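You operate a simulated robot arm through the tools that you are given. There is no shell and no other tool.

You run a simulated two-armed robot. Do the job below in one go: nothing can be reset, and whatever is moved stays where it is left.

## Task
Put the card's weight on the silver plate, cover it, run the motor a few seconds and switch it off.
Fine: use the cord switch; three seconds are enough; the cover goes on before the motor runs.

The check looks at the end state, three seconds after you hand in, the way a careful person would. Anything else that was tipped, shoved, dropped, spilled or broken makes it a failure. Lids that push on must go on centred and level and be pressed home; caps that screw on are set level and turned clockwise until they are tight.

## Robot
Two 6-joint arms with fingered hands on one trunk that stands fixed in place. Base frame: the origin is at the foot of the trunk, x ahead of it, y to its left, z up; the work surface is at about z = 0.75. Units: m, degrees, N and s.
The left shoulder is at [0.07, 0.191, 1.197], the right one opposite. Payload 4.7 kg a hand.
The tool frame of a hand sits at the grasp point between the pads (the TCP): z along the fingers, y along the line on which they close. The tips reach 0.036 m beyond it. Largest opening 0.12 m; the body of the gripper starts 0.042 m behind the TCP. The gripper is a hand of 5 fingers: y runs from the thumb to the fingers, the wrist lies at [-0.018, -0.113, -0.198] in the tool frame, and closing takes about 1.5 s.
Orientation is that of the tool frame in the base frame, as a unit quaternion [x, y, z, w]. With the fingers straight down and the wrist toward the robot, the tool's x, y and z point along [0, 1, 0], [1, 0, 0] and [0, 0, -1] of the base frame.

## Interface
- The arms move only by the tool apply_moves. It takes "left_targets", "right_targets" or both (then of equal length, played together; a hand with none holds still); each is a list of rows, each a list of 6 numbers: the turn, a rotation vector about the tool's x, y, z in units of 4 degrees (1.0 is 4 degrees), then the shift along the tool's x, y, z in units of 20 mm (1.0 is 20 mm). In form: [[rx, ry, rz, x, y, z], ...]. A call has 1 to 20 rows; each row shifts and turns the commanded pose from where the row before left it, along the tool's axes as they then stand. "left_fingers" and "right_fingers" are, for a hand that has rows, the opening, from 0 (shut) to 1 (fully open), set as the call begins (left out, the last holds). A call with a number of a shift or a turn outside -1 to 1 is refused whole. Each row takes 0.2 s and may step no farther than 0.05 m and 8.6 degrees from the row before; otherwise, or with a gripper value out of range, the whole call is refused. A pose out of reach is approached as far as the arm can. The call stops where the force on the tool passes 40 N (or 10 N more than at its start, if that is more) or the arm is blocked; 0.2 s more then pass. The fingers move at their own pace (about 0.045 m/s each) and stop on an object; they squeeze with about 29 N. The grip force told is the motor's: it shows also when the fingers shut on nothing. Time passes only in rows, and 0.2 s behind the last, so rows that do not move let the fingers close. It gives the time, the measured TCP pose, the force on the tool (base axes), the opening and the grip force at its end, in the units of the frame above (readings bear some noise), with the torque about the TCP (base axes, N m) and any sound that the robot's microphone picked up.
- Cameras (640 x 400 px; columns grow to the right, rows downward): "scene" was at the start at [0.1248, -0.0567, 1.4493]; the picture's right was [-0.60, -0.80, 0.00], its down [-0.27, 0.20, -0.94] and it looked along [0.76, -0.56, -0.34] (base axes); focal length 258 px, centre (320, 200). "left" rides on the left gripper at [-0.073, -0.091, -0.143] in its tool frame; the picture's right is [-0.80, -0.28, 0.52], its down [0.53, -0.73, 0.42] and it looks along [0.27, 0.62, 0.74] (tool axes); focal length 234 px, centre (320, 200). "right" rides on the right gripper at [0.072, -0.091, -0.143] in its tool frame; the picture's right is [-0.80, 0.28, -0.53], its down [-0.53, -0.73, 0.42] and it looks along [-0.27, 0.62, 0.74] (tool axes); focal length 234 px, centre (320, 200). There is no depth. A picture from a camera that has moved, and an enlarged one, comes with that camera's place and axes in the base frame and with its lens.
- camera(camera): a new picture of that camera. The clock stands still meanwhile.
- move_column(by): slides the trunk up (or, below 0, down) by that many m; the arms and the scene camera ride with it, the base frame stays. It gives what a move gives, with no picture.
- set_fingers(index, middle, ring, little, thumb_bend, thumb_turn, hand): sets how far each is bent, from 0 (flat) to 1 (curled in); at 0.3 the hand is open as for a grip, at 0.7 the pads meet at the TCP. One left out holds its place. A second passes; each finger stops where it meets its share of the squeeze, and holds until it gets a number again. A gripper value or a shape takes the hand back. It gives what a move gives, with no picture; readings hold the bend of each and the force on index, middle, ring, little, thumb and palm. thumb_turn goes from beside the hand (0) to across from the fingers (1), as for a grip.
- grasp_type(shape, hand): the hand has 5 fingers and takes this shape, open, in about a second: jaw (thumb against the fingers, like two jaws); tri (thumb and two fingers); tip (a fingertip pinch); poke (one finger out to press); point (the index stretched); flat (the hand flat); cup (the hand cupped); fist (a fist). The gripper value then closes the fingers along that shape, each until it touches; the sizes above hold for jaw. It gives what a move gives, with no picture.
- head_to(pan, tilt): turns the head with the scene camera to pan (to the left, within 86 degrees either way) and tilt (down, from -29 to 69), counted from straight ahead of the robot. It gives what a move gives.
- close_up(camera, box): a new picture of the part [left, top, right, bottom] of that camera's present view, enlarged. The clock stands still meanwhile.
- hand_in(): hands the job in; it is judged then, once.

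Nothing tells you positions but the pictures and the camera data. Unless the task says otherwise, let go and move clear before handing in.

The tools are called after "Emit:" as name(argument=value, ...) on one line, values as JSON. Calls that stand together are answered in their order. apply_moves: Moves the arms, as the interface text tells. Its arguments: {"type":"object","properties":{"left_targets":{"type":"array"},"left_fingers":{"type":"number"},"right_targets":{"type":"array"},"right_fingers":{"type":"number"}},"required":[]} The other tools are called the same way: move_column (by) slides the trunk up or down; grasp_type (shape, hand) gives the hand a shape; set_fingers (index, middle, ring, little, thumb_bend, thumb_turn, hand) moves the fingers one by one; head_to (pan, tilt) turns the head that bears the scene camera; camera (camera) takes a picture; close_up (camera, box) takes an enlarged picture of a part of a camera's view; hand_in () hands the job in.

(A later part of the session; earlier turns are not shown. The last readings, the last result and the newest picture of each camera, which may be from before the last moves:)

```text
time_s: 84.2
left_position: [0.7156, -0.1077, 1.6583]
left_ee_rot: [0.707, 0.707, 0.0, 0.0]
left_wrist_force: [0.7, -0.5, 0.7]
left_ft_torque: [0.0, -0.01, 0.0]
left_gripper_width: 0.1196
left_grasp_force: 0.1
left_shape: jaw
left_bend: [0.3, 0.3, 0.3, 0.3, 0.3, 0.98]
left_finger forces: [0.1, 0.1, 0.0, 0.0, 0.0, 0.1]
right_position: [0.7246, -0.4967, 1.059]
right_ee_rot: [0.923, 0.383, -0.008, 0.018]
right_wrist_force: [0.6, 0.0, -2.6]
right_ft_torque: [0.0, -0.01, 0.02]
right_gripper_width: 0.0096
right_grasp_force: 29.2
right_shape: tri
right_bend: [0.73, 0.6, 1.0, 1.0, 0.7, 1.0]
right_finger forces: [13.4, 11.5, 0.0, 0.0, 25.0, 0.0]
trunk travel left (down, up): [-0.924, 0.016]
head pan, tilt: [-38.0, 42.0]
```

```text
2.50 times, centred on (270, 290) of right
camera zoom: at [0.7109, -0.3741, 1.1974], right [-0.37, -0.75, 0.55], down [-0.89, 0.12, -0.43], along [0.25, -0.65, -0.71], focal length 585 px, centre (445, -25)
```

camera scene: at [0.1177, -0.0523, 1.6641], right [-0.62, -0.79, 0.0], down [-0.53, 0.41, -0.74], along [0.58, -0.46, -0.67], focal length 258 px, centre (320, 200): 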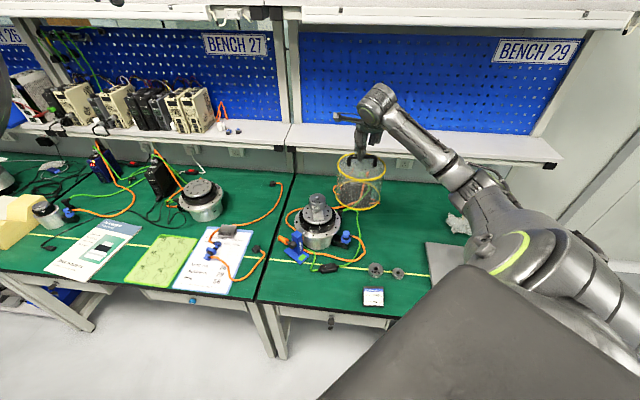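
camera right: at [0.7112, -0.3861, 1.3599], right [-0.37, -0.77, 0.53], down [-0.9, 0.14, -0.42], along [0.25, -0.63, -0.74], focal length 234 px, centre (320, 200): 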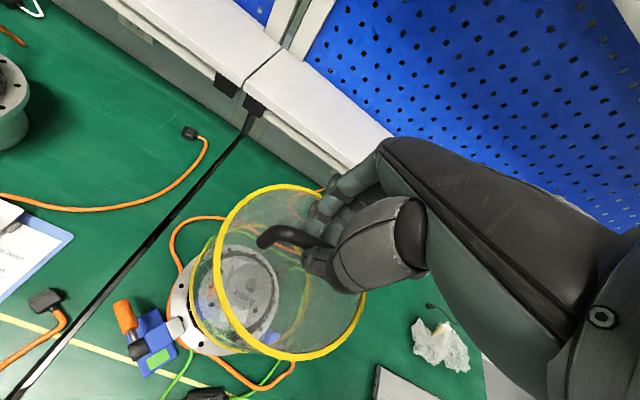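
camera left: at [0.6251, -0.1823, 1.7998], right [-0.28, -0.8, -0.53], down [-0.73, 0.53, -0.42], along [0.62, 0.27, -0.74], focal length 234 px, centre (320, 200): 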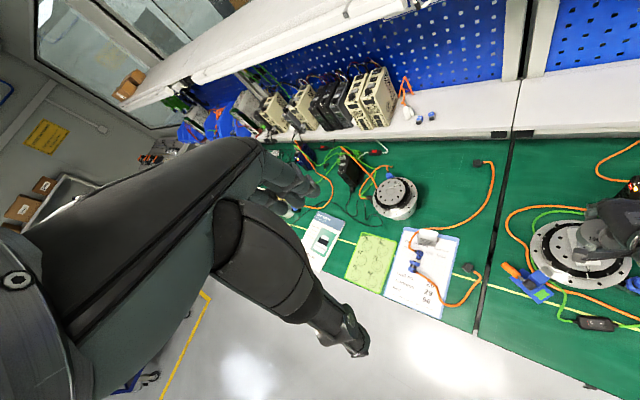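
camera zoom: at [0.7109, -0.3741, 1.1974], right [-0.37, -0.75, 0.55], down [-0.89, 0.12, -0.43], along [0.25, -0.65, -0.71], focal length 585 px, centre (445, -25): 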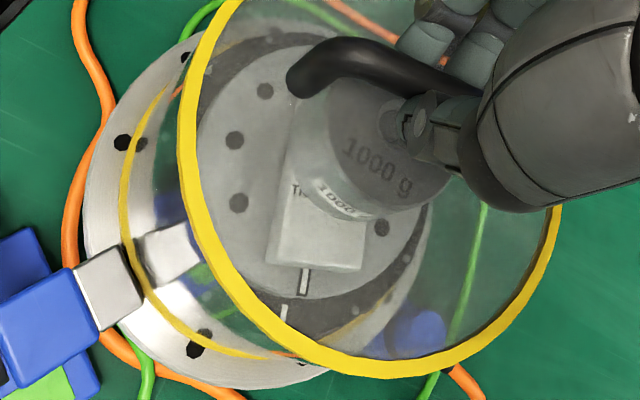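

The rim is slightly toward the camera and close to the jaw. I'll shift 2 mm away (tool +y) before the last few millimetres.

Emit:
apply_moves(right_targets=[[0, 0, 0, 0, 0.1, 0], [0, 0, 0, 0, 0, 0]])

Emit:
close_up(camera="scene", box=[285, 205, 355, 245])

Emit:
close_up(camera="scene", box=[295, 220, 345, 245])

```text
time_s: 84.8
left_position: [0.715, -0.1067, 1.657]
left_ee_rot: [0.707, 0.707, 0.0, 0.0]
left_wrist_force: [0.0, -0.7, 1.4]
left_ft_torque: [-0.02, -0.01, 0.03]
left_gripper_width: 0.1195
left_grasp_force: 0.0
left_shape: jaw
left_bend: [0.3, 0.3, 0.3, 0.3, 0.3, 0.98]
left_finger forces: [0.0, 0.0, 0.0, 0.1, 0.0, 0.1]
right_position: [0.7259, -0.4971, 1.0587]
right_ee_rot: [0.923, 0.384, -0.008, 0.018]
right_wrist_force: [0.1, 0.6, -2.6]
right_ft_torque: [0.03, 0.01, -0.03]
right_gripper_width: 0.0095
right_grasp_force: 29.2
right_shape: tri
right_bend: [0.73, 0.6, 1.0, 1.0, 0.7, 1.0]
right_finger forces: [13.5, 11.5, 0.0, 0.1, 24.9, 0.0]
trunk travel left (down, up): [-0.924, 0.016]
head pan, tilt: [-38.0, 42.0]
```

```text
9.14 times, centred on (320, 225) of scene
camera zoom: at [0.1164, -0.053, 1.6641], right [-0.62, -0.79, 0.0], down [-0.53, 0.41, -0.74], along [0.59, -0.46, -0.67], focal length 2360 px, centre (320, -29)
```

zoom: 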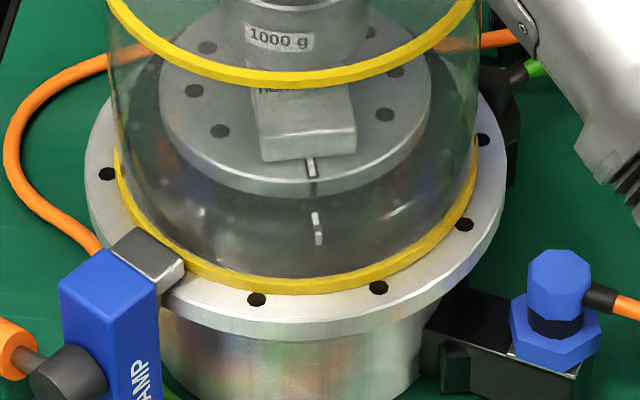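

```text
12.80 times, centred on (320, 232) of scene
camera zoom: at [0.1164, -0.053, 1.6641], right [-0.62, -0.79, 0.0], down [-0.53, 0.41, -0.74], along [0.59, -0.46, -0.67], focal length 3304 px, centre (320, -216)
```

zoom: 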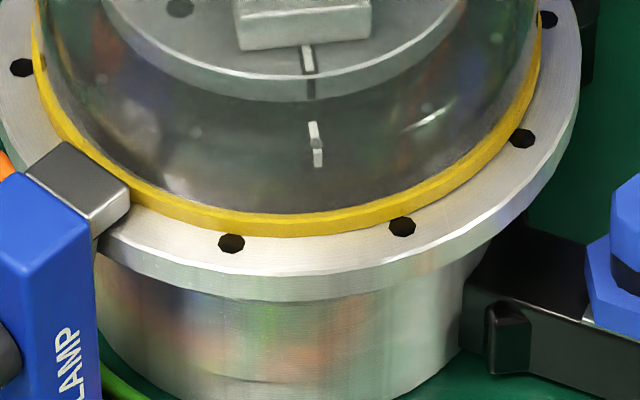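

The spacing to the bolt holes is now even all round. Lowering to contact.

Emit:
apply_moves(right_targets=[[0, 0, 0, 0.003, -0.001, 0.1], [0, 0, 0, 0.003, -0.001, 0.1], [0, 0, 0, 0, 0, 0]])

```text
time_s: 85.6
left_position: [0.7139, -0.1074, 1.6576]
left_ee_rot: [0.707, 0.708, 0.0, 0.0]
left_wrist_force: [-0.2, 0.3, -0.4]
left_ft_torque: [-0.03, 0.0, -0.05]
left_gripper_width: 0.1195
left_grasp_force: 0.1
left_shape: jaw
left_bend: [0.3, 0.3, 0.3, 0.3, 0.3, 0.98]
left_finger forces: [0.0, 0.1, 0.0, 0.1, 0.0, 0.1]
right_position: [0.7255, -0.4988, 1.0561]
right_ee_rot: [0.923, 0.385, -0.006, 0.018]
right_wrist_force: [0.9, -1.6, 5.5]
right_ft_torque: [-0.02, -0.01, 0.01]
right_gripper_width: 0.0096
right_grasp_force: 29.3
right_shape: tri
right_bend: [0.73, 0.6, 1.0, 1.0, 0.71, 1.0]
right_finger forces: [15.1, 13.5, 0.0, 0.0, 26.8, 0.0]
trunk travel left (down, up): [-0.924, 0.016]
head pan, tilt: [-38.0, 42.0]
```

Emit:
close_up(camera="scene", box=[285, 185, 355, 245])

Emit:
close_up(camera="scene", box=[295, 220, 345, 245])

Emit:
close_up(camera="right", box=[170, 210, 370, 370])

```text
6.67 times, centred on (320, 215) of scene
camera zoom: at [0.1152, -0.0523, 1.6644], right [-0.62, -0.79, 0.0], down [-0.53, 0.41, -0.74], along [0.59, -0.46, -0.67], focal length 1721 px, centre (320, 100)
```

zoom: 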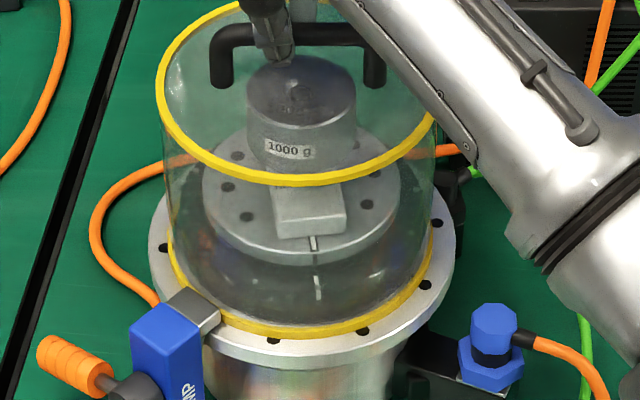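

```text
12.80 times, centred on (320, 232) of scene
camera zoom: at [0.1152, -0.0523, 1.6644], right [-0.62, -0.79, 0.0], down [-0.53, 0.41, -0.74], along [0.59, -0.46, -0.67], focal length 3304 px, centre (320, -216)
```

zoom: 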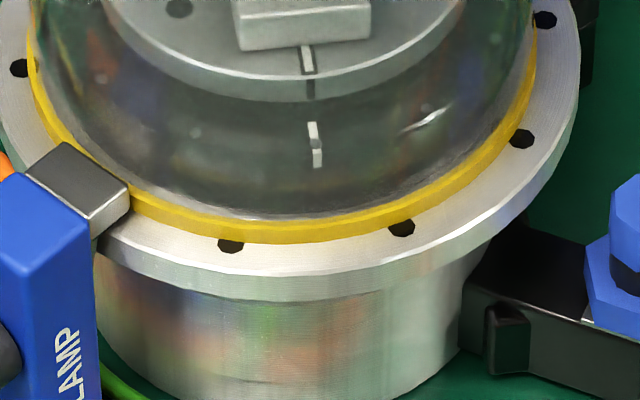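

```text
2.50 times, centred on (270, 290) of right
camera zoom: at [0.7117, -0.3753, 1.1952], right [-0.37, -0.75, 0.55], down [-0.89, 0.12, -0.43], along [0.25, -0.66, -0.71], focal length 585 px, centre (445, -25)
```

zoom: 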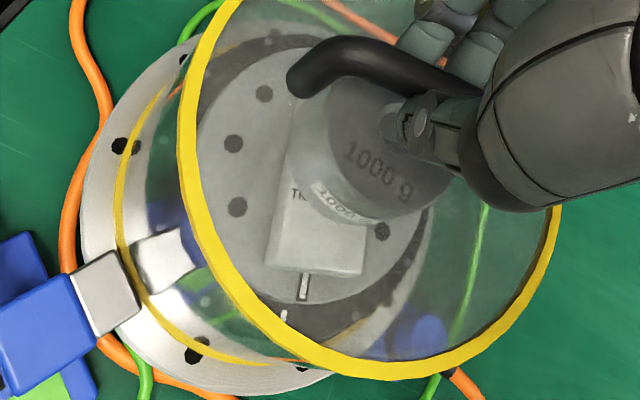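

The rim sits on the flange, with equal gaps to the bolt holes all round. I'll press lightly to seat it, relieve the pressure and release.

Emit:
apply_moves(right_targets=[[0, 0, 0, 0.003, -0.003, 0.1], [0, 0, 0, 0, 0, 0]])

Emit:
apply_moves(right_targets=[[0, 0, 0, -0.003, 0.003, -0.12], [0, 0, 0, 0, 0, 0]])

Emit:
apply_moves(right_targets=[[0, 0, 0, 0, 0, 0], [0, 0, 0, 0, 0, 0], [0, 0, 0, 0, 0, 0], [0, 0, 0, 0, 0, 0], [0, 0, 0, 0, 0, 0]], right_fingers=0.45)

Emit:
close_up(camera="scene", box=[285, 175, 355, 245])

Emit:
close_up(camera="right", box=[170, 170, 390, 370])

```text
time_s: 86.2
left_position: [0.7139, -0.1063, 1.6585]
left_ee_rot: [0.707, 0.708, -0.001, 0.0]
left_wrist_force: [1.1, 0.5, -0.9]
left_ft_torque: [0.0, 0.03, 0.02]
left_gripper_width: 0.1195
left_grasp_force: 0.1
left_shape: jaw
left_bend: [0.3, 0.3, 0.3, 0.3, 0.3, 0.98]
left_finger forces: [0.1, 0.0, 0.1, 0.0, 0.0, 0.1]
right_position: [0.7247, -0.4976, 1.0568]
right_ee_rot: [0.923, 0.384, -0.005, 0.02]
right_wrist_force: [3.0, -4.2, 16.4]
right_ft_torque: [-0.14, -0.16, 0.01]
right_gripper_width: 0.0098
right_grasp_force: 29.0
right_shape: tri
right_bend: [0.73, 0.6, 1.0, 1.0, 0.71, 1.0]
right_finger forces: [16.7, 15.8, 0.0, 0.0, 28.4, 0.0]
trunk travel left (down, up): [-0.924, 0.016]
head pan, tilt: [-38.0, 42.0]
```

```text
time_s: 86.8
left_position: [0.7123, -0.1064, 1.6582]
left_ee_rot: [0.707, 0.707, 0.0, 0.0]
left_wrist_force: [-0.2, 0.4, 0.6]
left_ft_torque: [0.01, 0.03, 0.01]
left_gripper_width: 0.1193
left_grasp_force: 0.0
left_shape: jaw
left_bend: [0.3, 0.3, 0.3, 0.3, 0.3, 0.98]
left_finger forces: [0.0, 0.0, 0.0, 0.0, 0.1, 0.0]
right_position: [0.7249, -0.4977, 1.0565]
right_ee_rot: [0.923, 0.384, -0.007, 0.018]
right_wrist_force: [2.2, -2.6, 12.2]
right_ft_torque: [-0.11, -0.15, 0.03]
right_gripper_width: 0.0099
right_grasp_force: 28.0
right_shape: tri
right_bend: [0.73, 0.59, 1.0, 1.0, 0.71, 1.0]
right_finger forces: [16.1, 15.2, 0.0, 0.0, 27.9, 0.0]
trunk travel left (down, up): [-0.924, 0.016]
head pan, tilt: [-38.0, 42.0]
```

```text
time_s: 88.0
left_position: [0.7153, -0.107, 1.6561]
left_ee_rot: [0.707, 0.707, -0.001, 0.0]
left_wrist_force: [0.0, 0.4, 0.7]
left_ft_torque: [0.03, 0.02, 0.0]
left_gripper_width: 0.12
left_grasp_force: 0.1
left_shape: jaw
left_bend: [0.3, 0.3, 0.3, 0.3, 0.3, 0.98]
left_finger forces: [0.0, 0.1, 0.0, 0.0, 0.0, 0.1]
right_position: [0.7255, -0.4984, 1.0543]
right_ee_rot: [0.923, 0.384, -0.007, 0.019]
right_wrist_force: [-0.2, -0.4, -0.5]
right_ft_torque: [0.01, -0.02, -0.03]
right_gripper_width: 0.0535
right_grasp_force: 0.1
right_shape: tri
right_bend: [0.74, 0.47, 0.99, 0.99, 0.72, 1.0]
right_finger forces: [0.0, 0.0, 0.0, 0.0, 0.0, 0.0]
trunk travel left (down, up): [-0.924, 0.016]
head pan, tilt: [-38.0, 42.0]
```

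```text
5.71 times, centred on (320, 210) of scene
camera zoom: at [0.1162, -0.0528, 1.6642], right [-0.62, -0.79, 0.0], down [-0.53, 0.41, -0.74], along [0.59, -0.46, -0.67], focal length 1475 px, centre (320, 143)
```

zoom: 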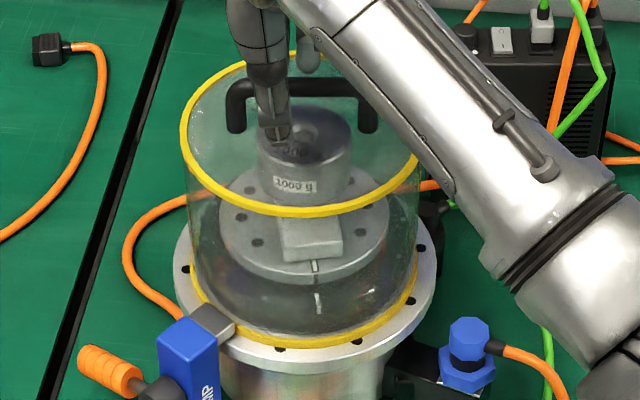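

```text
2.00 times, centred on (280, 270) of right
camera zoom: at [0.7122, -0.3756, 1.1938], right [-0.37, -0.75, 0.55], down [-0.89, 0.12, -0.43], along [0.25, -0.65, -0.71], focal length 468 px, centre (400, 60)
```

zoom: 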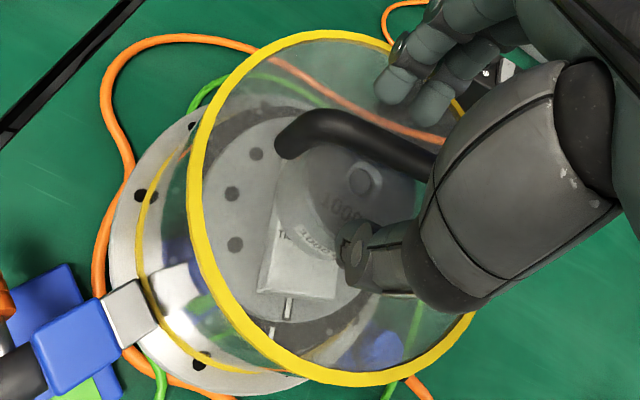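

The cover is released, but the weight's label looks odd. I'll zoom in on it before moving.

Emit:
close_up(camera="scene", box=[300, 185, 340, 225])

Emit:
close_up(camera="right", box=[240, 220, 330, 310])

```text
10.00 times, centred on (320, 205) of scene
camera zoom: at [0.1162, -0.0528, 1.6642], right [-0.62, -0.79, 0.0], down [-0.53, 0.41, -0.74], along [0.59, -0.46, -0.67], focal length 2582 px, centre (320, 150)
```

zoom: 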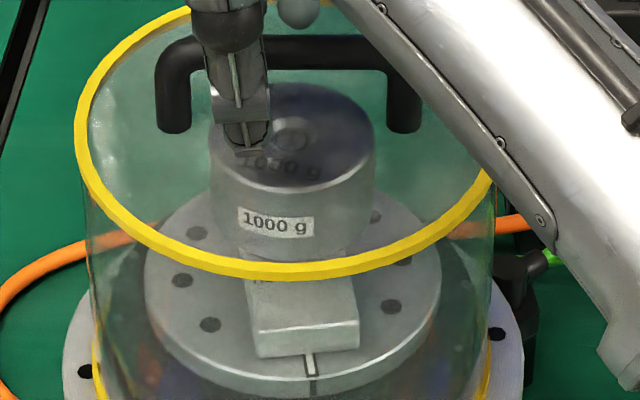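

```text
4.44 times, centred on (285, 265) of right
camera zoom: at [0.7122, -0.3756, 1.1938], right [-0.37, -0.75, 0.55], down [-0.89, 0.12, -0.43], along [0.25, -0.65, -0.71], focal length 1041 px, centre (476, -89)
```

zoom: 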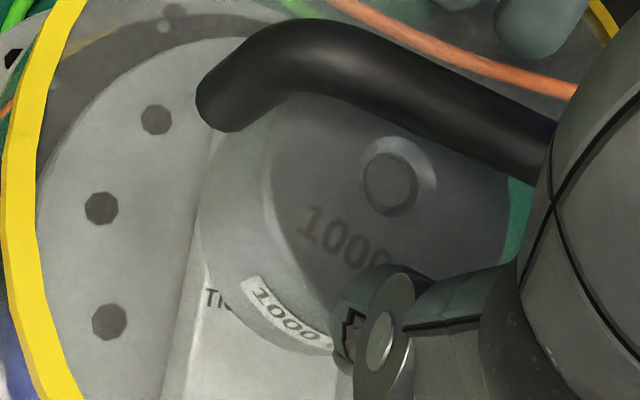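

That was just a rendering effect; the weight sits as before. I'll open wider, rise straight up and inspect the cover.

Emit:
apply_moves(right_targets=[[0, 0, 0, 0, 0, 0], [0, 0, 0, 0, 0, 0], [0, 0, 0, 0, 0, 0], [0, 0, 0, 0, 0, 0], [0, 0, 0, 0, 0, 0]], right_fingers=0.9)

Emit:
apply_moves(right_targets=[[0, 0, 0, -0.008, 0.008, -0.3], [0, 0, 0, -0.013, 0.013, -0.5], [0, 0, 0, -0.027, 0.028, -1], [0, 0, 0, -0.027, 0.028, -1], [0, 0, 0, -0.027, 0.028, -1], [0, 0, 0, -0.027, 0.028, -1]])

Emit:
close_up(camera="scene", box=[275, 165, 365, 255])

Emit:
close_up(camera="right", box=[150, 170, 370, 370])

```text
time_s: 89.2
left_position: [0.7154, -0.1071, 1.6577]
left_ee_rot: [0.707, 0.708, 0.0, 0.0]
left_wrist_force: [-0.1, 0.8, 0.3]
left_ft_torque: [0.0, 0.03, 0.0]
left_gripper_width: 0.1197
left_grasp_force: 0.0
left_shape: jaw
left_bend: [0.3, 0.3, 0.3, 0.3, 0.3, 0.98]
left_finger forces: [0.1, 0.0, 0.0, 0.0, 0.0, 0.0]
right_position: [0.7265, -0.4975, 1.0546]
right_ee_rot: [0.923, 0.385, -0.008, 0.018]
right_wrist_force: [0.4, -1.0, 0.1]
right_ft_torque: [0.0, 0.02, 0.01]
right_gripper_width: 0.1078
right_grasp_force: 0.1
right_shape: tri
right_bend: [0.26, 0.32, 0.99, 0.99, 0.41, 0.98]
right_finger forces: [0.1, 0.1, 0.0, 0.0, 0.1, 0.0]
trunk travel left (down, up): [-0.924, 0.016]
head pan, tilt: [-38.0, 42.0]
```

```text
time_s: 90.6
left_position: [0.7153, -0.1063, 1.6574]
left_ee_rot: [0.707, 0.707, 0.0, 0.0]
left_wrist_force: [0.7, -0.1, -0.1]
left_ft_torque: [-0.01, -0.01, 0.01]
left_gripper_width: 0.1194
left_grasp_force: 0.1
left_shape: jaw
left_bend: [0.3, 0.3, 0.3, 0.3, 0.3, 0.98]
left_finger forces: [0.0, 0.0, 0.1, 0.0, 0.0, 0.0]
right_position: [0.7262, -0.4985, 1.1521]
right_ee_rot: [0.923, 0.384, -0.007, 0.018]
right_wrist_force: [-1.1, 0.3, 0.2]
right_ft_torque: [0.0, 0.02, -0.04]
right_gripper_width: 0.1078
right_grasp_force: 0.1
right_shape: tri
right_bend: [0.26, 0.32, 0.99, 0.99, 0.41, 0.98]
right_finger forces: [0.1, 0.0, 0.0, 0.1, 0.0, 0.0]
trunk travel left (down, up): [-0.924, 0.016]
head pan, tilt: [-38.0, 42.0]
```

```text
4.44 times, centred on (320, 210) of scene
camera zoom: at [0.1158, -0.0524, 1.6642], right [-0.62, -0.79, 0.0], down [-0.53, 0.41, -0.74], along [0.59, -0.46, -0.67], focal length 1147 px, centre (320, 156)
```

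zoom: 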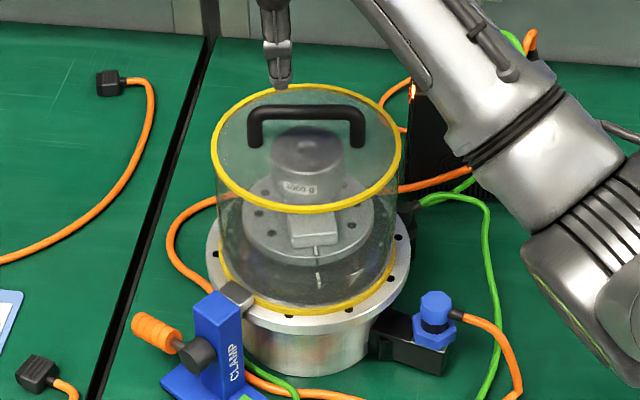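

```text
2.00 times, centred on (260, 270) of right
camera zoom: at [0.7124, -0.3759, 1.2902], right [-0.37, -0.75, 0.55], down [-0.89, 0.12, -0.43], along [0.25, -0.66, -0.71], focal length 468 px, centre (440, 60)
```

zoom: 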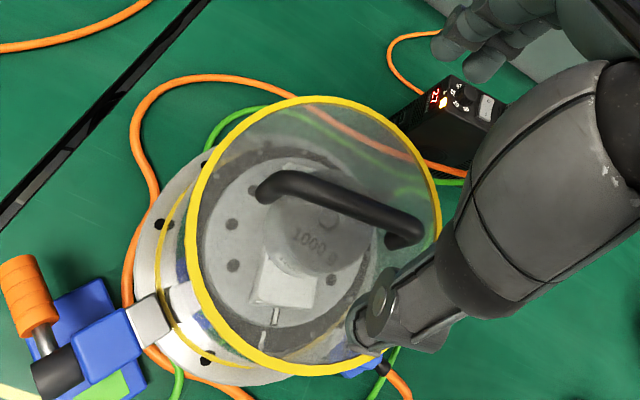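

Emit:
close_up(camera="scene", box=[295, 200, 345, 245])

Emit:
close_up(camera="scene", box=[295, 220, 345, 245])

Emit:
close_up(camera="scene", box=[290, 165, 350, 215])

```text
8.89 times, centred on (320, 222) of scene
camera zoom: at [0.1158, -0.0524, 1.6642], right [-0.62, -0.79, 0.0], down [-0.53, 0.41, -0.74], along [0.59, -0.46, -0.67], focal length 2295 px, centre (320, 0)
```

zoom: 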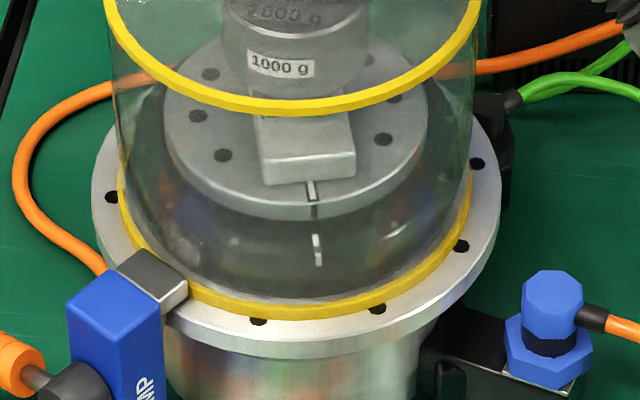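

```text
12.80 times, centred on (320, 232) of scene
camera zoom: at [0.1158, -0.0524, 1.6642], right [-0.62, -0.79, 0.0], down [-0.53, 0.41, -0.74], along [0.59, -0.46, -0.67], focal length 3304 px, centre (320, -216)
```

zoom: 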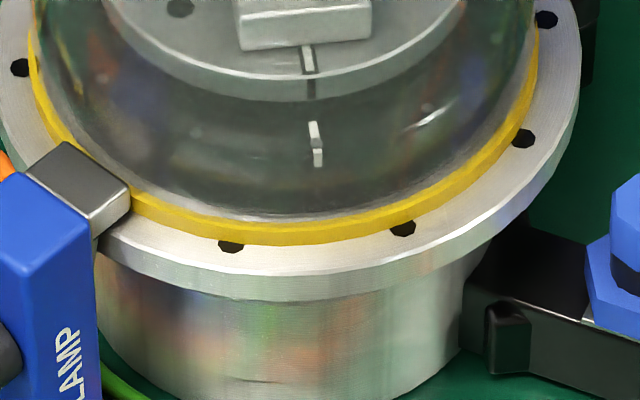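

```text
8.00 times, centred on (320, 190) of scene
camera zoom: at [0.1158, -0.0524, 1.6642], right [-0.62, -0.79, 0.0], down [-0.53, 0.41, -0.74], along [0.59, -0.46, -0.67], focal length 2065 px, centre (320, 280)
```

zoom: 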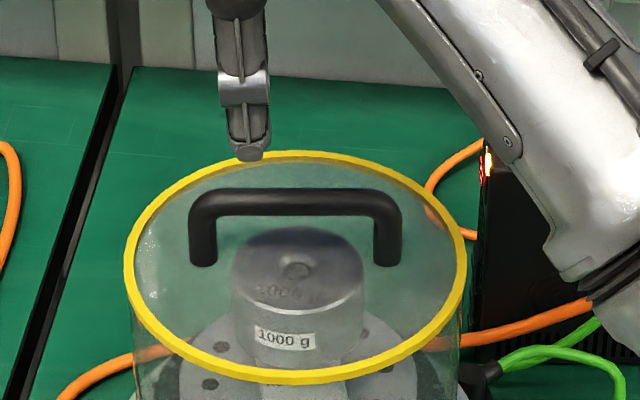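

The cover is seated level and centred to about 1 mm, clear of the jaw. Next is the cord switch: the rocker is near (0.563, -0.444), with O toward the left bench and I toward the right. I'll straighten the hand and move over there.

Emit:
apply_moves(right_targets=[[0.2, 0.195, 0, 0, 0, -0.5], [0.2, 0.195, 0, 0, 0, -0.5], [0, 0, 0, -0.494, -0.972, 0], [0, 0, 0, -0.494, -0.972, 0], [0, 0, 0, -0.494, -0.972, 0], [0, 0, 0, -0.494, -0.972, 0], [0, 0, 0, -0.494, -0.972, 0], [0, 0, 0, -0.494, -0.972, 0], [0, 0, 0, -0.494, -0.972, 0], [0, 0, 0, -0.494, -0.972, 0]])

Emit:
grasp_type(shape="poke", hand="right")

Emit:
camera(camera="right")

Emit:
camera(camera="scene")

```text
time_s: 92.8
left_position: [0.7137, -0.107, 1.6584]
left_ee_rot: [0.707, 0.707, 0.0, 0.0]
left_wrist_force: [0.4, 0.3, 0.7]
left_ft_torque: [0.01, -0.06, 0.02]
left_gripper_width: 0.1195
left_grasp_force: 0.0
left_shape: jaw
left_bend: [0.3, 0.3, 0.3, 0.3, 0.3, 0.98]
left_finger forces: [0.0, 0.0, 0.1, 0.0, 0.0, 0.1]
right_position: [0.5716, -0.4674, 1.1475]
right_ee_rot: [0.923, 0.385, 0.002, 0.001]
right_wrist_force: [-0.5, 0.1, 0.2]
right_ft_torque: [-0.02, -0.02, 0.03]
right_gripper_width: 0.108
right_grasp_force: 0.1
right_shape: tri
right_bend: [0.26, 0.32, 0.99, 0.99, 0.41, 0.98]
right_finger forces: [0.0, 0.0, 0.1, 0.0, 0.1, 0.0]
right hand out of reach, approached as far as the arm can: row 8, 9, 10
trunk travel left (down, up): [-0.924, 0.016]
head pan, tilt: [-38.0, 42.0]
```

```text
time_s: 93.7
left_position: [0.7147, -0.1071, 1.657]
left_ee_rot: [0.706, 0.708, 0.0, 0.0]
left_wrist_force: [0.0, 0.0, 0.1]
left_ft_torque: [0.02, 0.02, 0.01]
left_gripper_width: 0.1198
left_grasp_force: 0.0
left_shape: jaw
left_bend: [0.3, 0.3, 0.3, 0.3, 0.3, 0.98]
left_finger forces: [0.0, 0.1, 0.1, 0.1, 0.0, 0.1]
right_position: [0.5732, -0.4667, 1.1465]
right_ee_rot: [0.923, 0.385, 0.001, 0.0]
right_wrist_force: [-0.5, -0.3, -0.1]
right_ft_torque: [0.0, -0.02, -0.01]
right_gripper_width: 0.0
right_grasp_force: 0.0
right_shape: poke
right_bend: [0.7, 0.7, 0.99, 0.99, 1.0, 1.0]
right_finger forces: [0.1, 0.0, 0.1, 0.0, 0.1, 0.0]
trunk travel left (down, up): [-0.924, 0.016]
head pan, tilt: [-38.0, 42.0]
```

```text
taken
camera right: at [0.5584, -0.3508, 1.2906], right [-0.37, -0.77, 0.52], down [-0.89, 0.14, -0.43], along [0.26, -0.63, -0.74], focal length 234 px, centre (320, 200)
```

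right: 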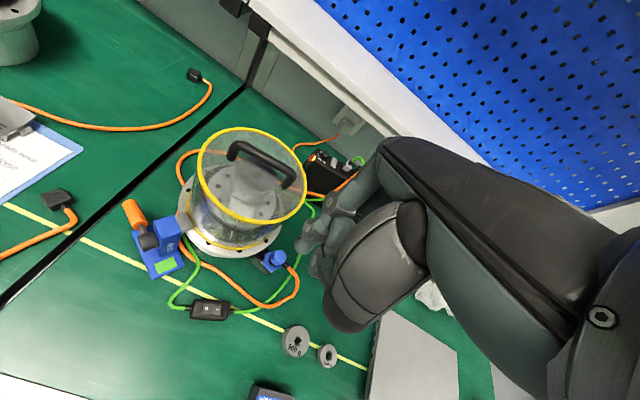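

```text
taken
camera scene: at [0.1163, -0.0526, 1.6642], right [-0.62, -0.79, 0.0], down [-0.53, 0.41, -0.74], along [0.59, -0.46, -0.67], focal length 258 px, centre (320, 200)
```

scene: 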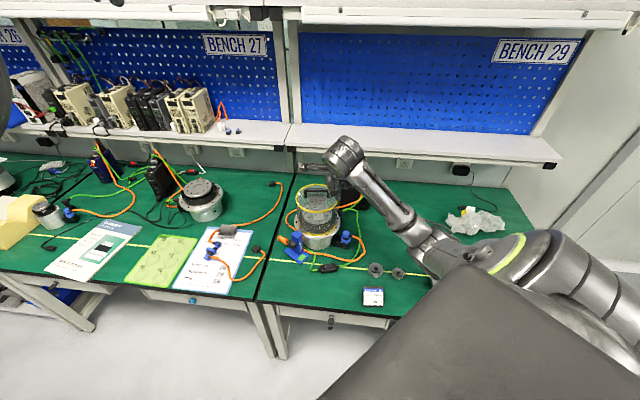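

Emit:
close_up(camera="right", box=[250, 150, 450, 340])

Emit:
close_up(camera="scene", box=[295, 125, 395, 225])

Emit:
close_up(camera="right", box=[160, 270, 260, 340])

Emit:
close_up(camera="scene", box=[300, 250, 360, 290])

```text
2.11 times, centred on (350, 245) of right
camera zoom: at [0.5584, -0.3508, 1.2906], right [-0.37, -0.77, 0.52], down [-0.89, 0.14, -0.43], along [0.26, -0.63, -0.74], focal length 493 px, centre (257, 105)
```

zoom: 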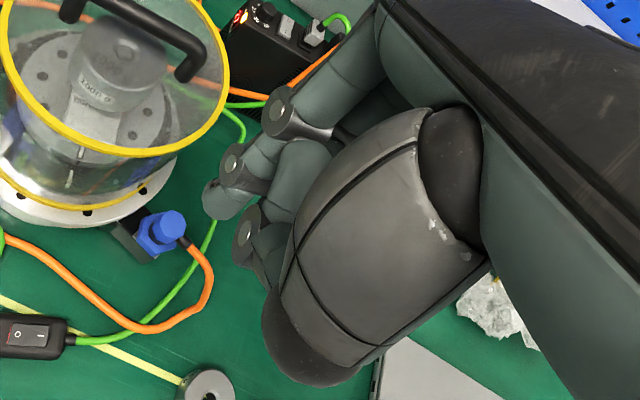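

```text
4.00 times, centred on (345, 175) of scene
camera zoom: at [0.1163, -0.0526, 1.6642], right [-0.62, -0.79, 0.0], down [-0.53, 0.41, -0.74], along [0.59, -0.46, -0.67], focal length 1033 px, centre (220, 300)
```

zoom: 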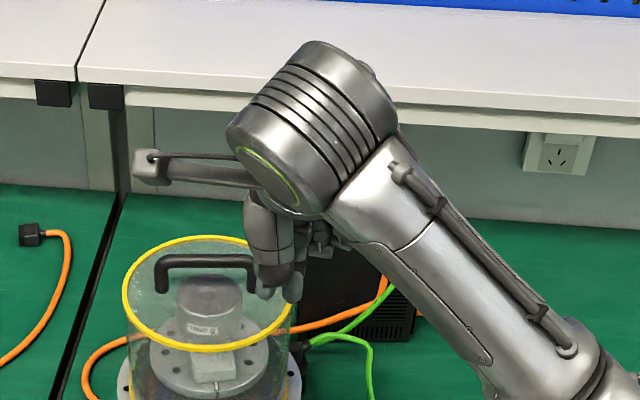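

```text
5.71 times, centred on (210, 305) of right
camera zoom: at [0.5584, -0.3508, 1.2906], right [-0.37, -0.77, 0.52], down [-0.89, 0.14, -0.43], along [0.26, -0.63, -0.74], focal length 1338 px, centre (949, -400)
```

zoom: 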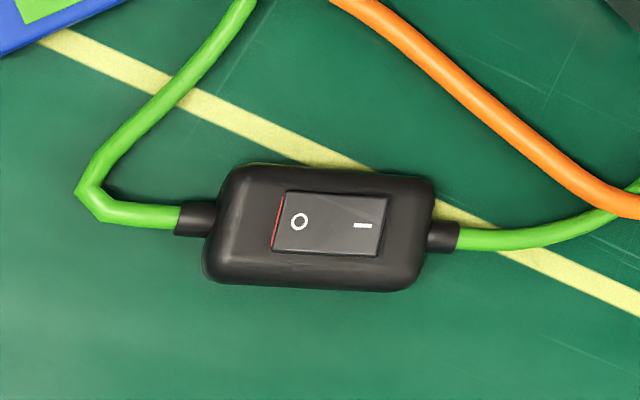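

```text
10.00 times, centred on (330, 270) of scene
camera zoom: at [0.1163, -0.0526, 1.6642], right [-0.62, -0.79, 0.0], down [-0.53, 0.41, -0.74], along [0.59, -0.46, -0.67], focal length 2582 px, centre (220, -500)
```

zoom: 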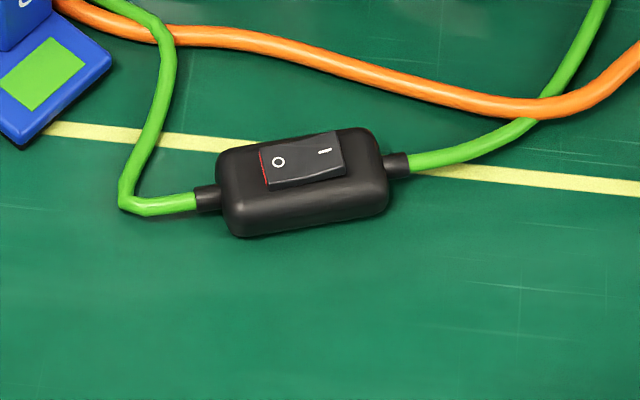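

The switch is off (O down, motor still). In this poke shape the index tip is about 36 mm below the TCP. I'll curl the middle finger away so only the index presses, then come down above the I end.

Emit:
set_fingers(hand="right", middle=1.0)

Emit:
apply_moves(right_targets=[[0, 0, 0, 0, 0, 1], [0, 0, 0, 0, 0, 1], [0, 0, 0, 0, 0, 1], [0, 0, 0, 0, 0, 1], [0, 0, 0, -0.148, -0.433, 0.5], [0, 0, 0, -0.148, -0.433, 0.5], [0, 0, 0, -0.148, -0.433, 0.5]])

Emit:
camera(camera="right")

Emit:
close_up(camera="scene", box=[280, 160, 400, 290])

```text
time_s: 94.7
left_position: [0.7138, -0.1073, 1.6577]
left_ee_rot: [0.707, 0.707, 0.0, 0.0]
left_wrist_force: [0.2, 0.2, 0.9]
left_ft_torque: [-0.01, 0.0, 0.01]
left_gripper_width: 0.1197
left_grasp_force: 0.1
left_shape: jaw
left_bend: [0.3, 0.3, 0.3, 0.3, 0.3, 0.98]
left_finger forces: [0.0, 0.0, 0.0, 0.1, 0.1, 0.0]
right_position: [0.5731, -0.4679, 1.1461]
right_ee_rot: [0.923, 0.384, 0.002, 0.001]
right_wrist_force: [0.1, -0.6, -0.1]
right_ft_torque: [0.05, 0.02, 0.01]
right_gripper_width: 0.0384
right_grasp_force: 0.1
right_shape: fingers
right_bend: [0.7, 1.0, 0.99, 0.99, 1.0, 1.0]
right_finger forces: [0.1, 0.0, 0.1, 0.0, 0.1, 0.1]
trunk travel left (down, up): [-0.924, 0.016]
head pan, tilt: [-38.0, 42.0]
```

```text
time_s: 96.3
left_position: [0.7149, -0.108, 1.6584]
left_ee_rot: [0.707, 0.707, 0.001, 0.0]
left_wrist_force: [0.6, -0.1, 1.2]
left_ft_torque: [-0.02, -0.05, -0.01]
left_gripper_width: 0.1196
left_grasp_force: 0.0
left_shape: jaw
left_bend: [0.3, 0.3, 0.3, 0.3, 0.3, 0.98]
left_finger forces: [0.0, 0.0, 0.0, 0.0, 0.0, 0.0]
right_position: [0.5475, -0.4544, 1.0375]
right_ee_rot: [0.923, 0.385, 0.0, 0.0]
right_wrist_force: [0.1, -0.1, -0.1]
right_ft_torque: [-0.03, 0.02, 0.01]
right_gripper_width: 0.0384
right_grasp_force: 0.1
right_shape: fingers
right_bend: [0.7, 1.0, 0.99, 0.99, 1.0, 1.0]
right_finger forces: [0.1, 0.0, 0.1, 0.1, 0.0, 0.1]
trunk travel left (down, up): [-0.924, 0.016]
head pan, tilt: [-38.0, 42.0]
```

```text
taken
camera right: at [0.5346, -0.3377, 1.181], right [-0.37, -0.77, 0.53], down [-0.89, 0.14, -0.43], along [0.25, -0.63, -0.74], focal length 234 px, centre (320, 200)
```

right: 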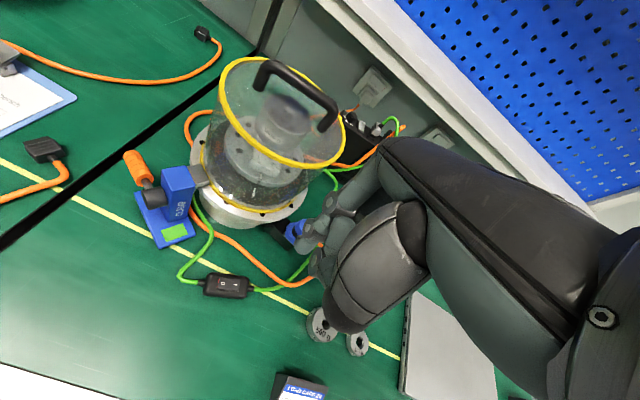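

```text
3.08 times, centred on (340, 225) of scene
camera zoom: at [0.1157, -0.0526, 1.6642], right [-0.62, -0.79, 0.0], down [-0.53, 0.41, -0.74], along [0.59, -0.46, -0.67], focal length 794 px, centre (258, 123)
```

zoom: 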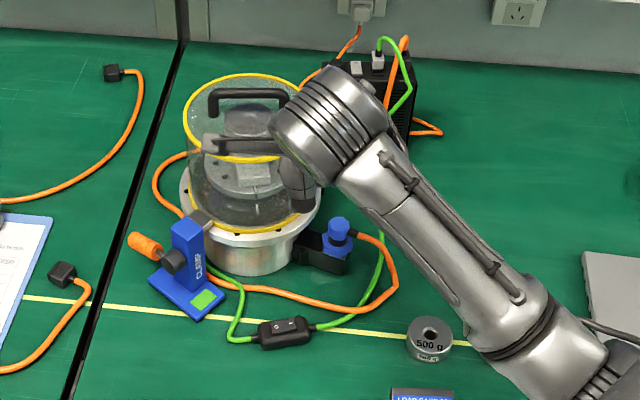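

Emit:
apply_moves(right_targets=[[0, 0, 0, 0, 0, 1], [0, 0, 0, 0, 0, 1], [0, 0, 0, 0, 0, 1], [0, 0, 0, 0, 0, 1], [0, 0, 0, 0, 0, 1], [0, 0, 0, 0, 0, 1], [0, 0, 0, 0, 0, 1], [0, 0, 0, 0, 0, 1]])

Emit:
camera(camera="right")

Emit:
close_up(camera="right", box=[210, 180, 370, 320])

Emit:
close_up(camera="scene", box=[280, 200, 380, 300])

```text
time_s: 98.1
left_position: [0.7145, -0.1076, 1.6581]
left_ee_rot: [0.707, 0.707, 0.0, 0.0]
left_wrist_force: [0.7, -0.4, 0.2]
left_ft_torque: [-0.02, -0.03, 0.01]
left_gripper_width: 0.1195
left_grasp_force: 0.1
left_shape: jaw
left_bend: [0.3, 0.3, 0.3, 0.3, 0.3, 0.98]
left_finger forces: [0.0, 0.0, 0.0, 0.1, 0.1, 0.1]
right_position: [0.5476, -0.4551, 0.877]
right_ee_rot: [0.923, 0.384, 0.001, 0.0]
right_wrist_force: [-0.4, -0.9, -0.6]
right_ft_torque: [-0.03, -0.02, 0.01]
right_gripper_width: 0.0383
right_grasp_force: 0.1
right_shape: fingers
right_bend: [0.7, 1.0, 0.99, 0.99, 1.0, 1.0]
right_finger forces: [0.0, 0.0, 0.0, 0.0, 0.0, 0.0]
trunk travel left (down, up): [-0.924, 0.016]
head pan, tilt: [-38.0, 42.0]
```

```text
taken
camera right: at [0.5342, -0.3385, 1.0208], right [-0.37, -0.77, 0.53], down [-0.89, 0.14, -0.42], along [0.25, -0.63, -0.74], focal length 234 px, centre (320, 200)
```

right: 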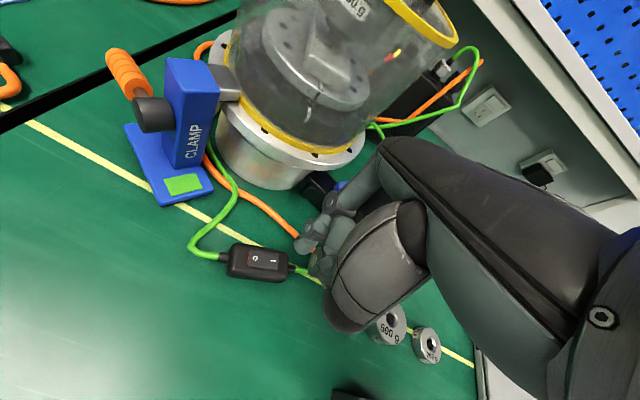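

```text
2.86 times, centred on (290, 250) of right
camera zoom: at [0.5342, -0.3385, 1.0208], right [-0.37, -0.77, 0.53], down [-0.89, 0.14, -0.42], along [0.25, -0.63, -0.74], focal length 669 px, centre (406, 57)
```

zoom: 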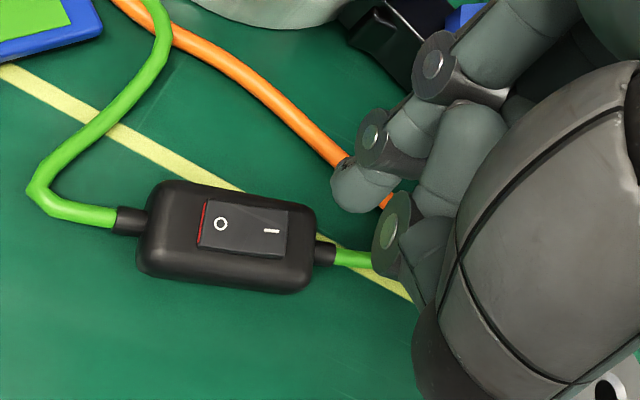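

```text
4.00 times, centred on (330, 250) of scene
camera zoom: at [0.1161, -0.0527, 1.6642], right [-0.62, -0.79, 0.0], down [-0.53, 0.41, -0.74], along [0.59, -0.46, -0.67], focal length 1033 px, centre (280, 0)
```

zoom: 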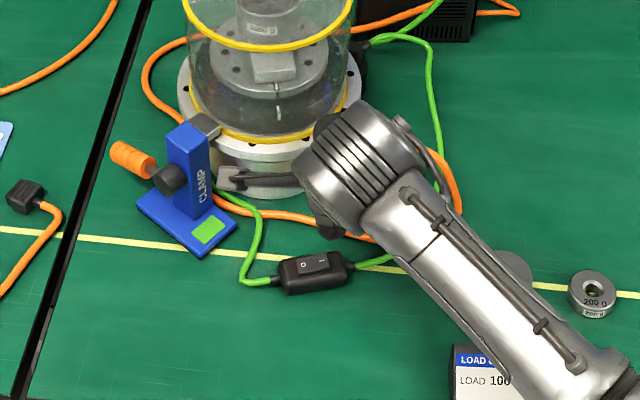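

Emit:
close_up(camera="right", box=[270, 200, 350, 270])

Emit:
close_up(camera="scene", box=[305, 230, 355, 280])

```text
5.71 times, centred on (310, 235) of right
camera zoom: at [0.5342, -0.3385, 1.0208], right [-0.37, -0.77, 0.53], down [-0.89, 0.14, -0.42], along [0.25, -0.63, -0.74], focal length 1338 px, centre (377, 0)
```

zoom: 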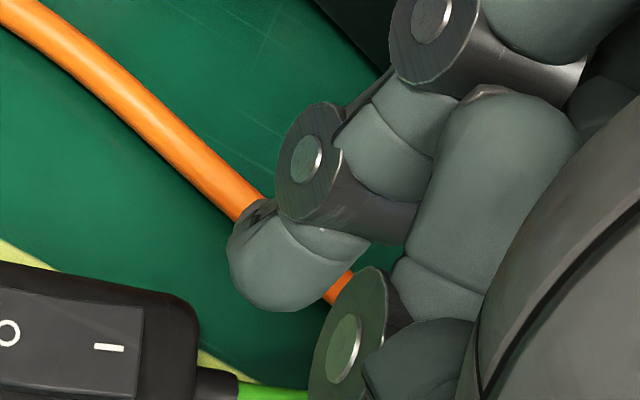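

```text
8.00 times, centred on (330, 255) of scene
camera zoom: at [0.1161, -0.0527, 1.6642], right [-0.62, -0.79, 0.0], down [-0.53, 0.41, -0.74], along [0.59, -0.46, -0.67], focal length 2065 px, centre (240, -240)
```

zoom: 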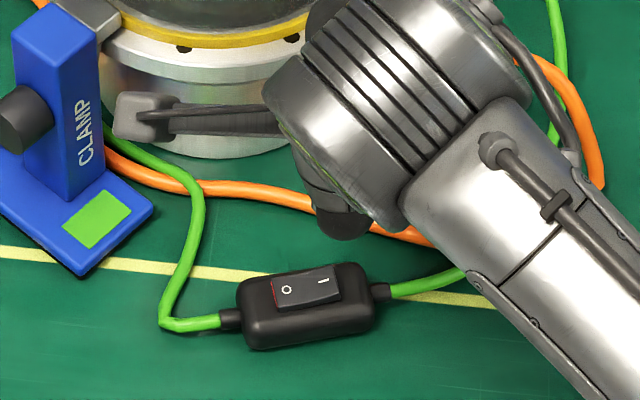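

The index tip is within 2–3 mm of the I end in plan. I'll shift, descend most of the way and verify.

Emit:
apply_moves(right_targets=[[0, 0, 0, 0.1, 0.075, 0.9], [0, 0, 0, 0, 0, 0.9]])

Emit:
close_up(camera="right", box=[230, 180, 370, 300])

Emit:
close_up(camera="scene", box=[305, 235, 355, 285])

```text
time_s: 98.7
left_position: [0.7147, -0.1075, 1.658]
left_ee_rot: [0.707, 0.707, 0.0, 0.0]
left_wrist_force: [-0.4, -0.4, -0.9]
left_ft_torque: [0.01, -0.03, 0.02]
left_gripper_width: 0.1195
left_grasp_force: 0.0
left_shape: jaw
left_bend: [0.3, 0.3, 0.3, 0.3, 0.3, 0.98]
left_finger forces: [0.0, 0.1, 0.1, 0.0, 0.0, 0.1]
right_position: [0.5501, -0.4543, 0.8404]
right_ee_rot: [0.923, 0.384, 0.0, 0.0]
right_wrist_force: [0.0, 0.3, 0.6]
right_ft_torque: [0.02, -0.03, 0.02]
right_gripper_width: 0.0382
right_grasp_force: 0.0
right_shape: fingers
right_bend: [0.7, 1.0, 0.99, 0.99, 1.0, 1.0]
right_finger forces: [0.0, 0.1, 0.0, 0.1, 0.0, 0.0]
trunk travel left (down, up): [-0.924, 0.016]
head pan, tilt: [-38.0, 42.0]
```

```text
3.33 times, centred on (300, 240) of right
camera zoom: at [0.5369, -0.338, 0.9848], right [-0.37, -0.77, 0.53], down [-0.89, 0.14, -0.42], along [0.25, -0.63, -0.74], focal length 781 px, centre (387, 67)
```

zoom: 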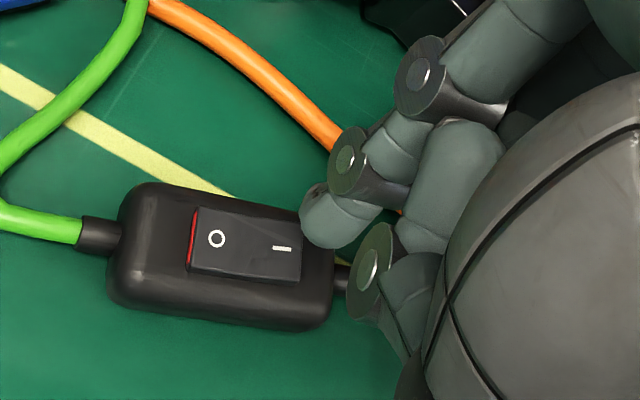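

```text
8.00 times, centred on (330, 260) of scene
camera zoom: at [0.1162, -0.0528, 1.6642], right [-0.62, -0.79, 0.0], down [-0.53, 0.41, -0.74], along [0.59, -0.46, -0.67], focal length 2065 px, centre (240, -280)
```

zoom: 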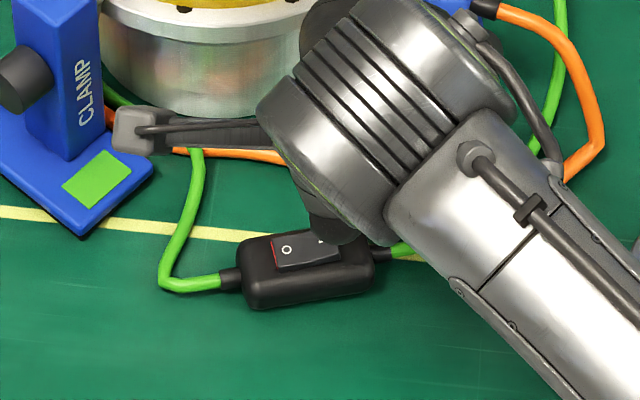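

The fingertip is right above the I end. Pressing down gently.

Emit:
apply_moves(right_targets=[[0, 0, 0, 0.05, 0, 0.25], [0, 0, 0, 0, 0, 0.25], [0, 0, 0, 0, 0, 0.25], [0, 0, 0, 0, 0, 0.2]])

Emit:
close_up(camera="right", box=[230, 160, 370, 280])

```text
time_s: 99.7
left_position: [0.7151, -0.1068, 1.6576]
left_ee_rot: [0.707, 0.707, 0.0, 0.0]
left_wrist_force: [0.2, 0.3, -0.2]
left_ft_torque: [-0.02, 0.0, 0.01]
left_gripper_width: 0.1197
left_grasp_force: 0.1
left_shape: jaw
left_bend: [0.3, 0.3, 0.3, 0.3, 0.3, 0.98]
left_finger forces: [0.1, 0.0, 0.1, 0.0, 0.0, 0.1]
right_position: [0.5501, -0.4543, 0.8214]
right_ee_rot: [0.924, 0.383, -0.001, 0.0]
right_wrist_force: [0.0, -0.4, -0.4]
right_ft_torque: [-0.04, -0.02, 0.01]
right_gripper_width: 0.0383
right_grasp_force: 0.0
right_shape: fingers
right_bend: [0.7, 1.0, 0.99, 0.99, 1.0, 1.0]
right_finger forces: [0.1, 0.0, 0.0, 0.1, 0.0, 0.1]
trunk travel left (down, up): [-0.924, 0.016]
head pan, tilt: [-38.0, 42.0]
```

```text
3.33 times, centred on (300, 220) of right
camera zoom: at [0.5375, -0.337, 0.9655], right [-0.37, -0.77, 0.53], down [-0.89, 0.14, -0.42], along [0.25, -0.63, -0.74], focal length 781 px, centre (387, 133)
```

zoom: 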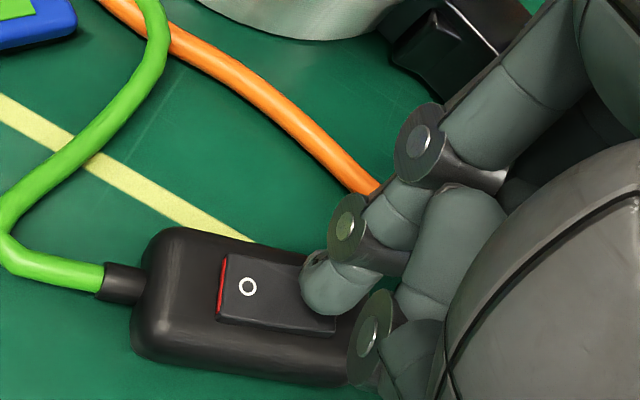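

Emit:
apply_moves(right_targets=[[0, 0, 0, 0, 0, 0.12], [0, 0, 0, 0, 0, 0.12]])

```text
time_s: 100.3
left_position: [0.7148, -0.1072, 1.6576]
left_ee_rot: [0.707, 0.707, 0.0, 0.0]
left_wrist_force: [-0.4, -0.6, 0.0]
left_ft_torque: [0.03, -0.05, 0.02]
left_gripper_width: 0.1194
left_grasp_force: 0.0
left_shape: jaw
left_bend: [0.3, 0.3, 0.3, 0.3, 0.3, 0.98]
left_finger forces: [0.0, 0.1, 0.0, 0.0, 0.1, 0.0]
right_position: [0.5516, -0.4541, 0.8176]
right_ee_rot: [0.923, 0.384, 0.0, 0.0]
right_wrist_force: [-0.2, 0.0, 0.8]
right_ft_torque: [0.0, 0.01, 0.01]
right_gripper_width: 0.0383
right_grasp_force: 0.0
right_shape: fingers
right_bend: [0.7, 1.0, 0.99, 0.99, 1.0, 1.0]
right_finger forces: [0.0, 0.0, 0.1, 0.1, 0.0, 0.0]
trunk travel left (down, up): [-0.924, 0.016]
head pan, tilt: [-38.0, 42.0]
```

Emit:
apply_moves(right_targets=[[0, 0, 0, 0, 0, 0.12], [0, 0, 0, 0, 0, 0.12]])

Emit:
close_up(camera="right", box=[230, 160, 370, 280])

```text
time_s: 100.9
left_position: [0.7136, -0.1063, 1.6575]
left_ee_rot: [0.707, 0.708, -0.001, 0.0]
left_wrist_force: [0.7, -0.3, -0.4]
left_ft_torque: [-0.01, 0.01, -0.02]
left_gripper_width: 0.1195
left_grasp_force: 0.1
left_shape: jaw
left_bend: [0.3, 0.3, 0.3, 0.3, 0.3, 0.98]
left_finger forces: [0.1, 0.1, 0.1, 0.0, 0.0, 0.0]
right_position: [0.552, -0.4536, 0.8129]
right_ee_rot: [0.923, 0.384, 0.0, 0.001]
right_wrist_force: [0.5, -1.0, 4.4]
right_ft_torque: [-0.05, -0.1, -0.02]
right_gripper_width: 0.0379
right_grasp_force: 2.2
right_shape: fingers
right_bend: [0.7, 1.0, 0.99, 0.99, 1.0, 1.0]
right_finger forces: [4.7, 0.1, 0.0, 0.1, 0.1, 0.1]
trunk travel left (down, up): [-0.924, 0.016]
head pan, tilt: [-38.0, 42.0]
```

```text
3.33 times, centred on (300, 220) of right
camera zoom: at [0.5372, -0.3373, 0.9571], right [-0.37, -0.77, 0.53], down [-0.89, 0.14, -0.43], along [0.25, -0.63, -0.74], focal length 781 px, centre (387, 133)
```

zoom: 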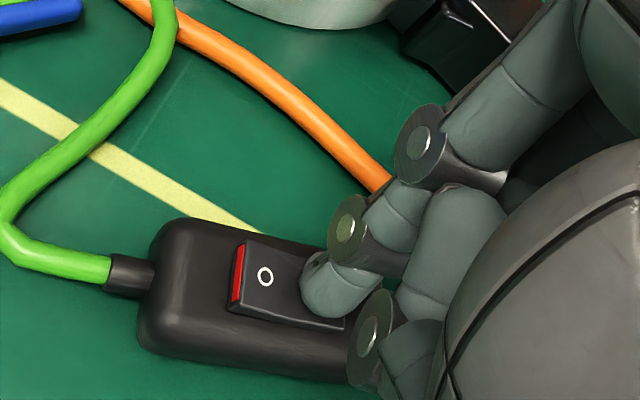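

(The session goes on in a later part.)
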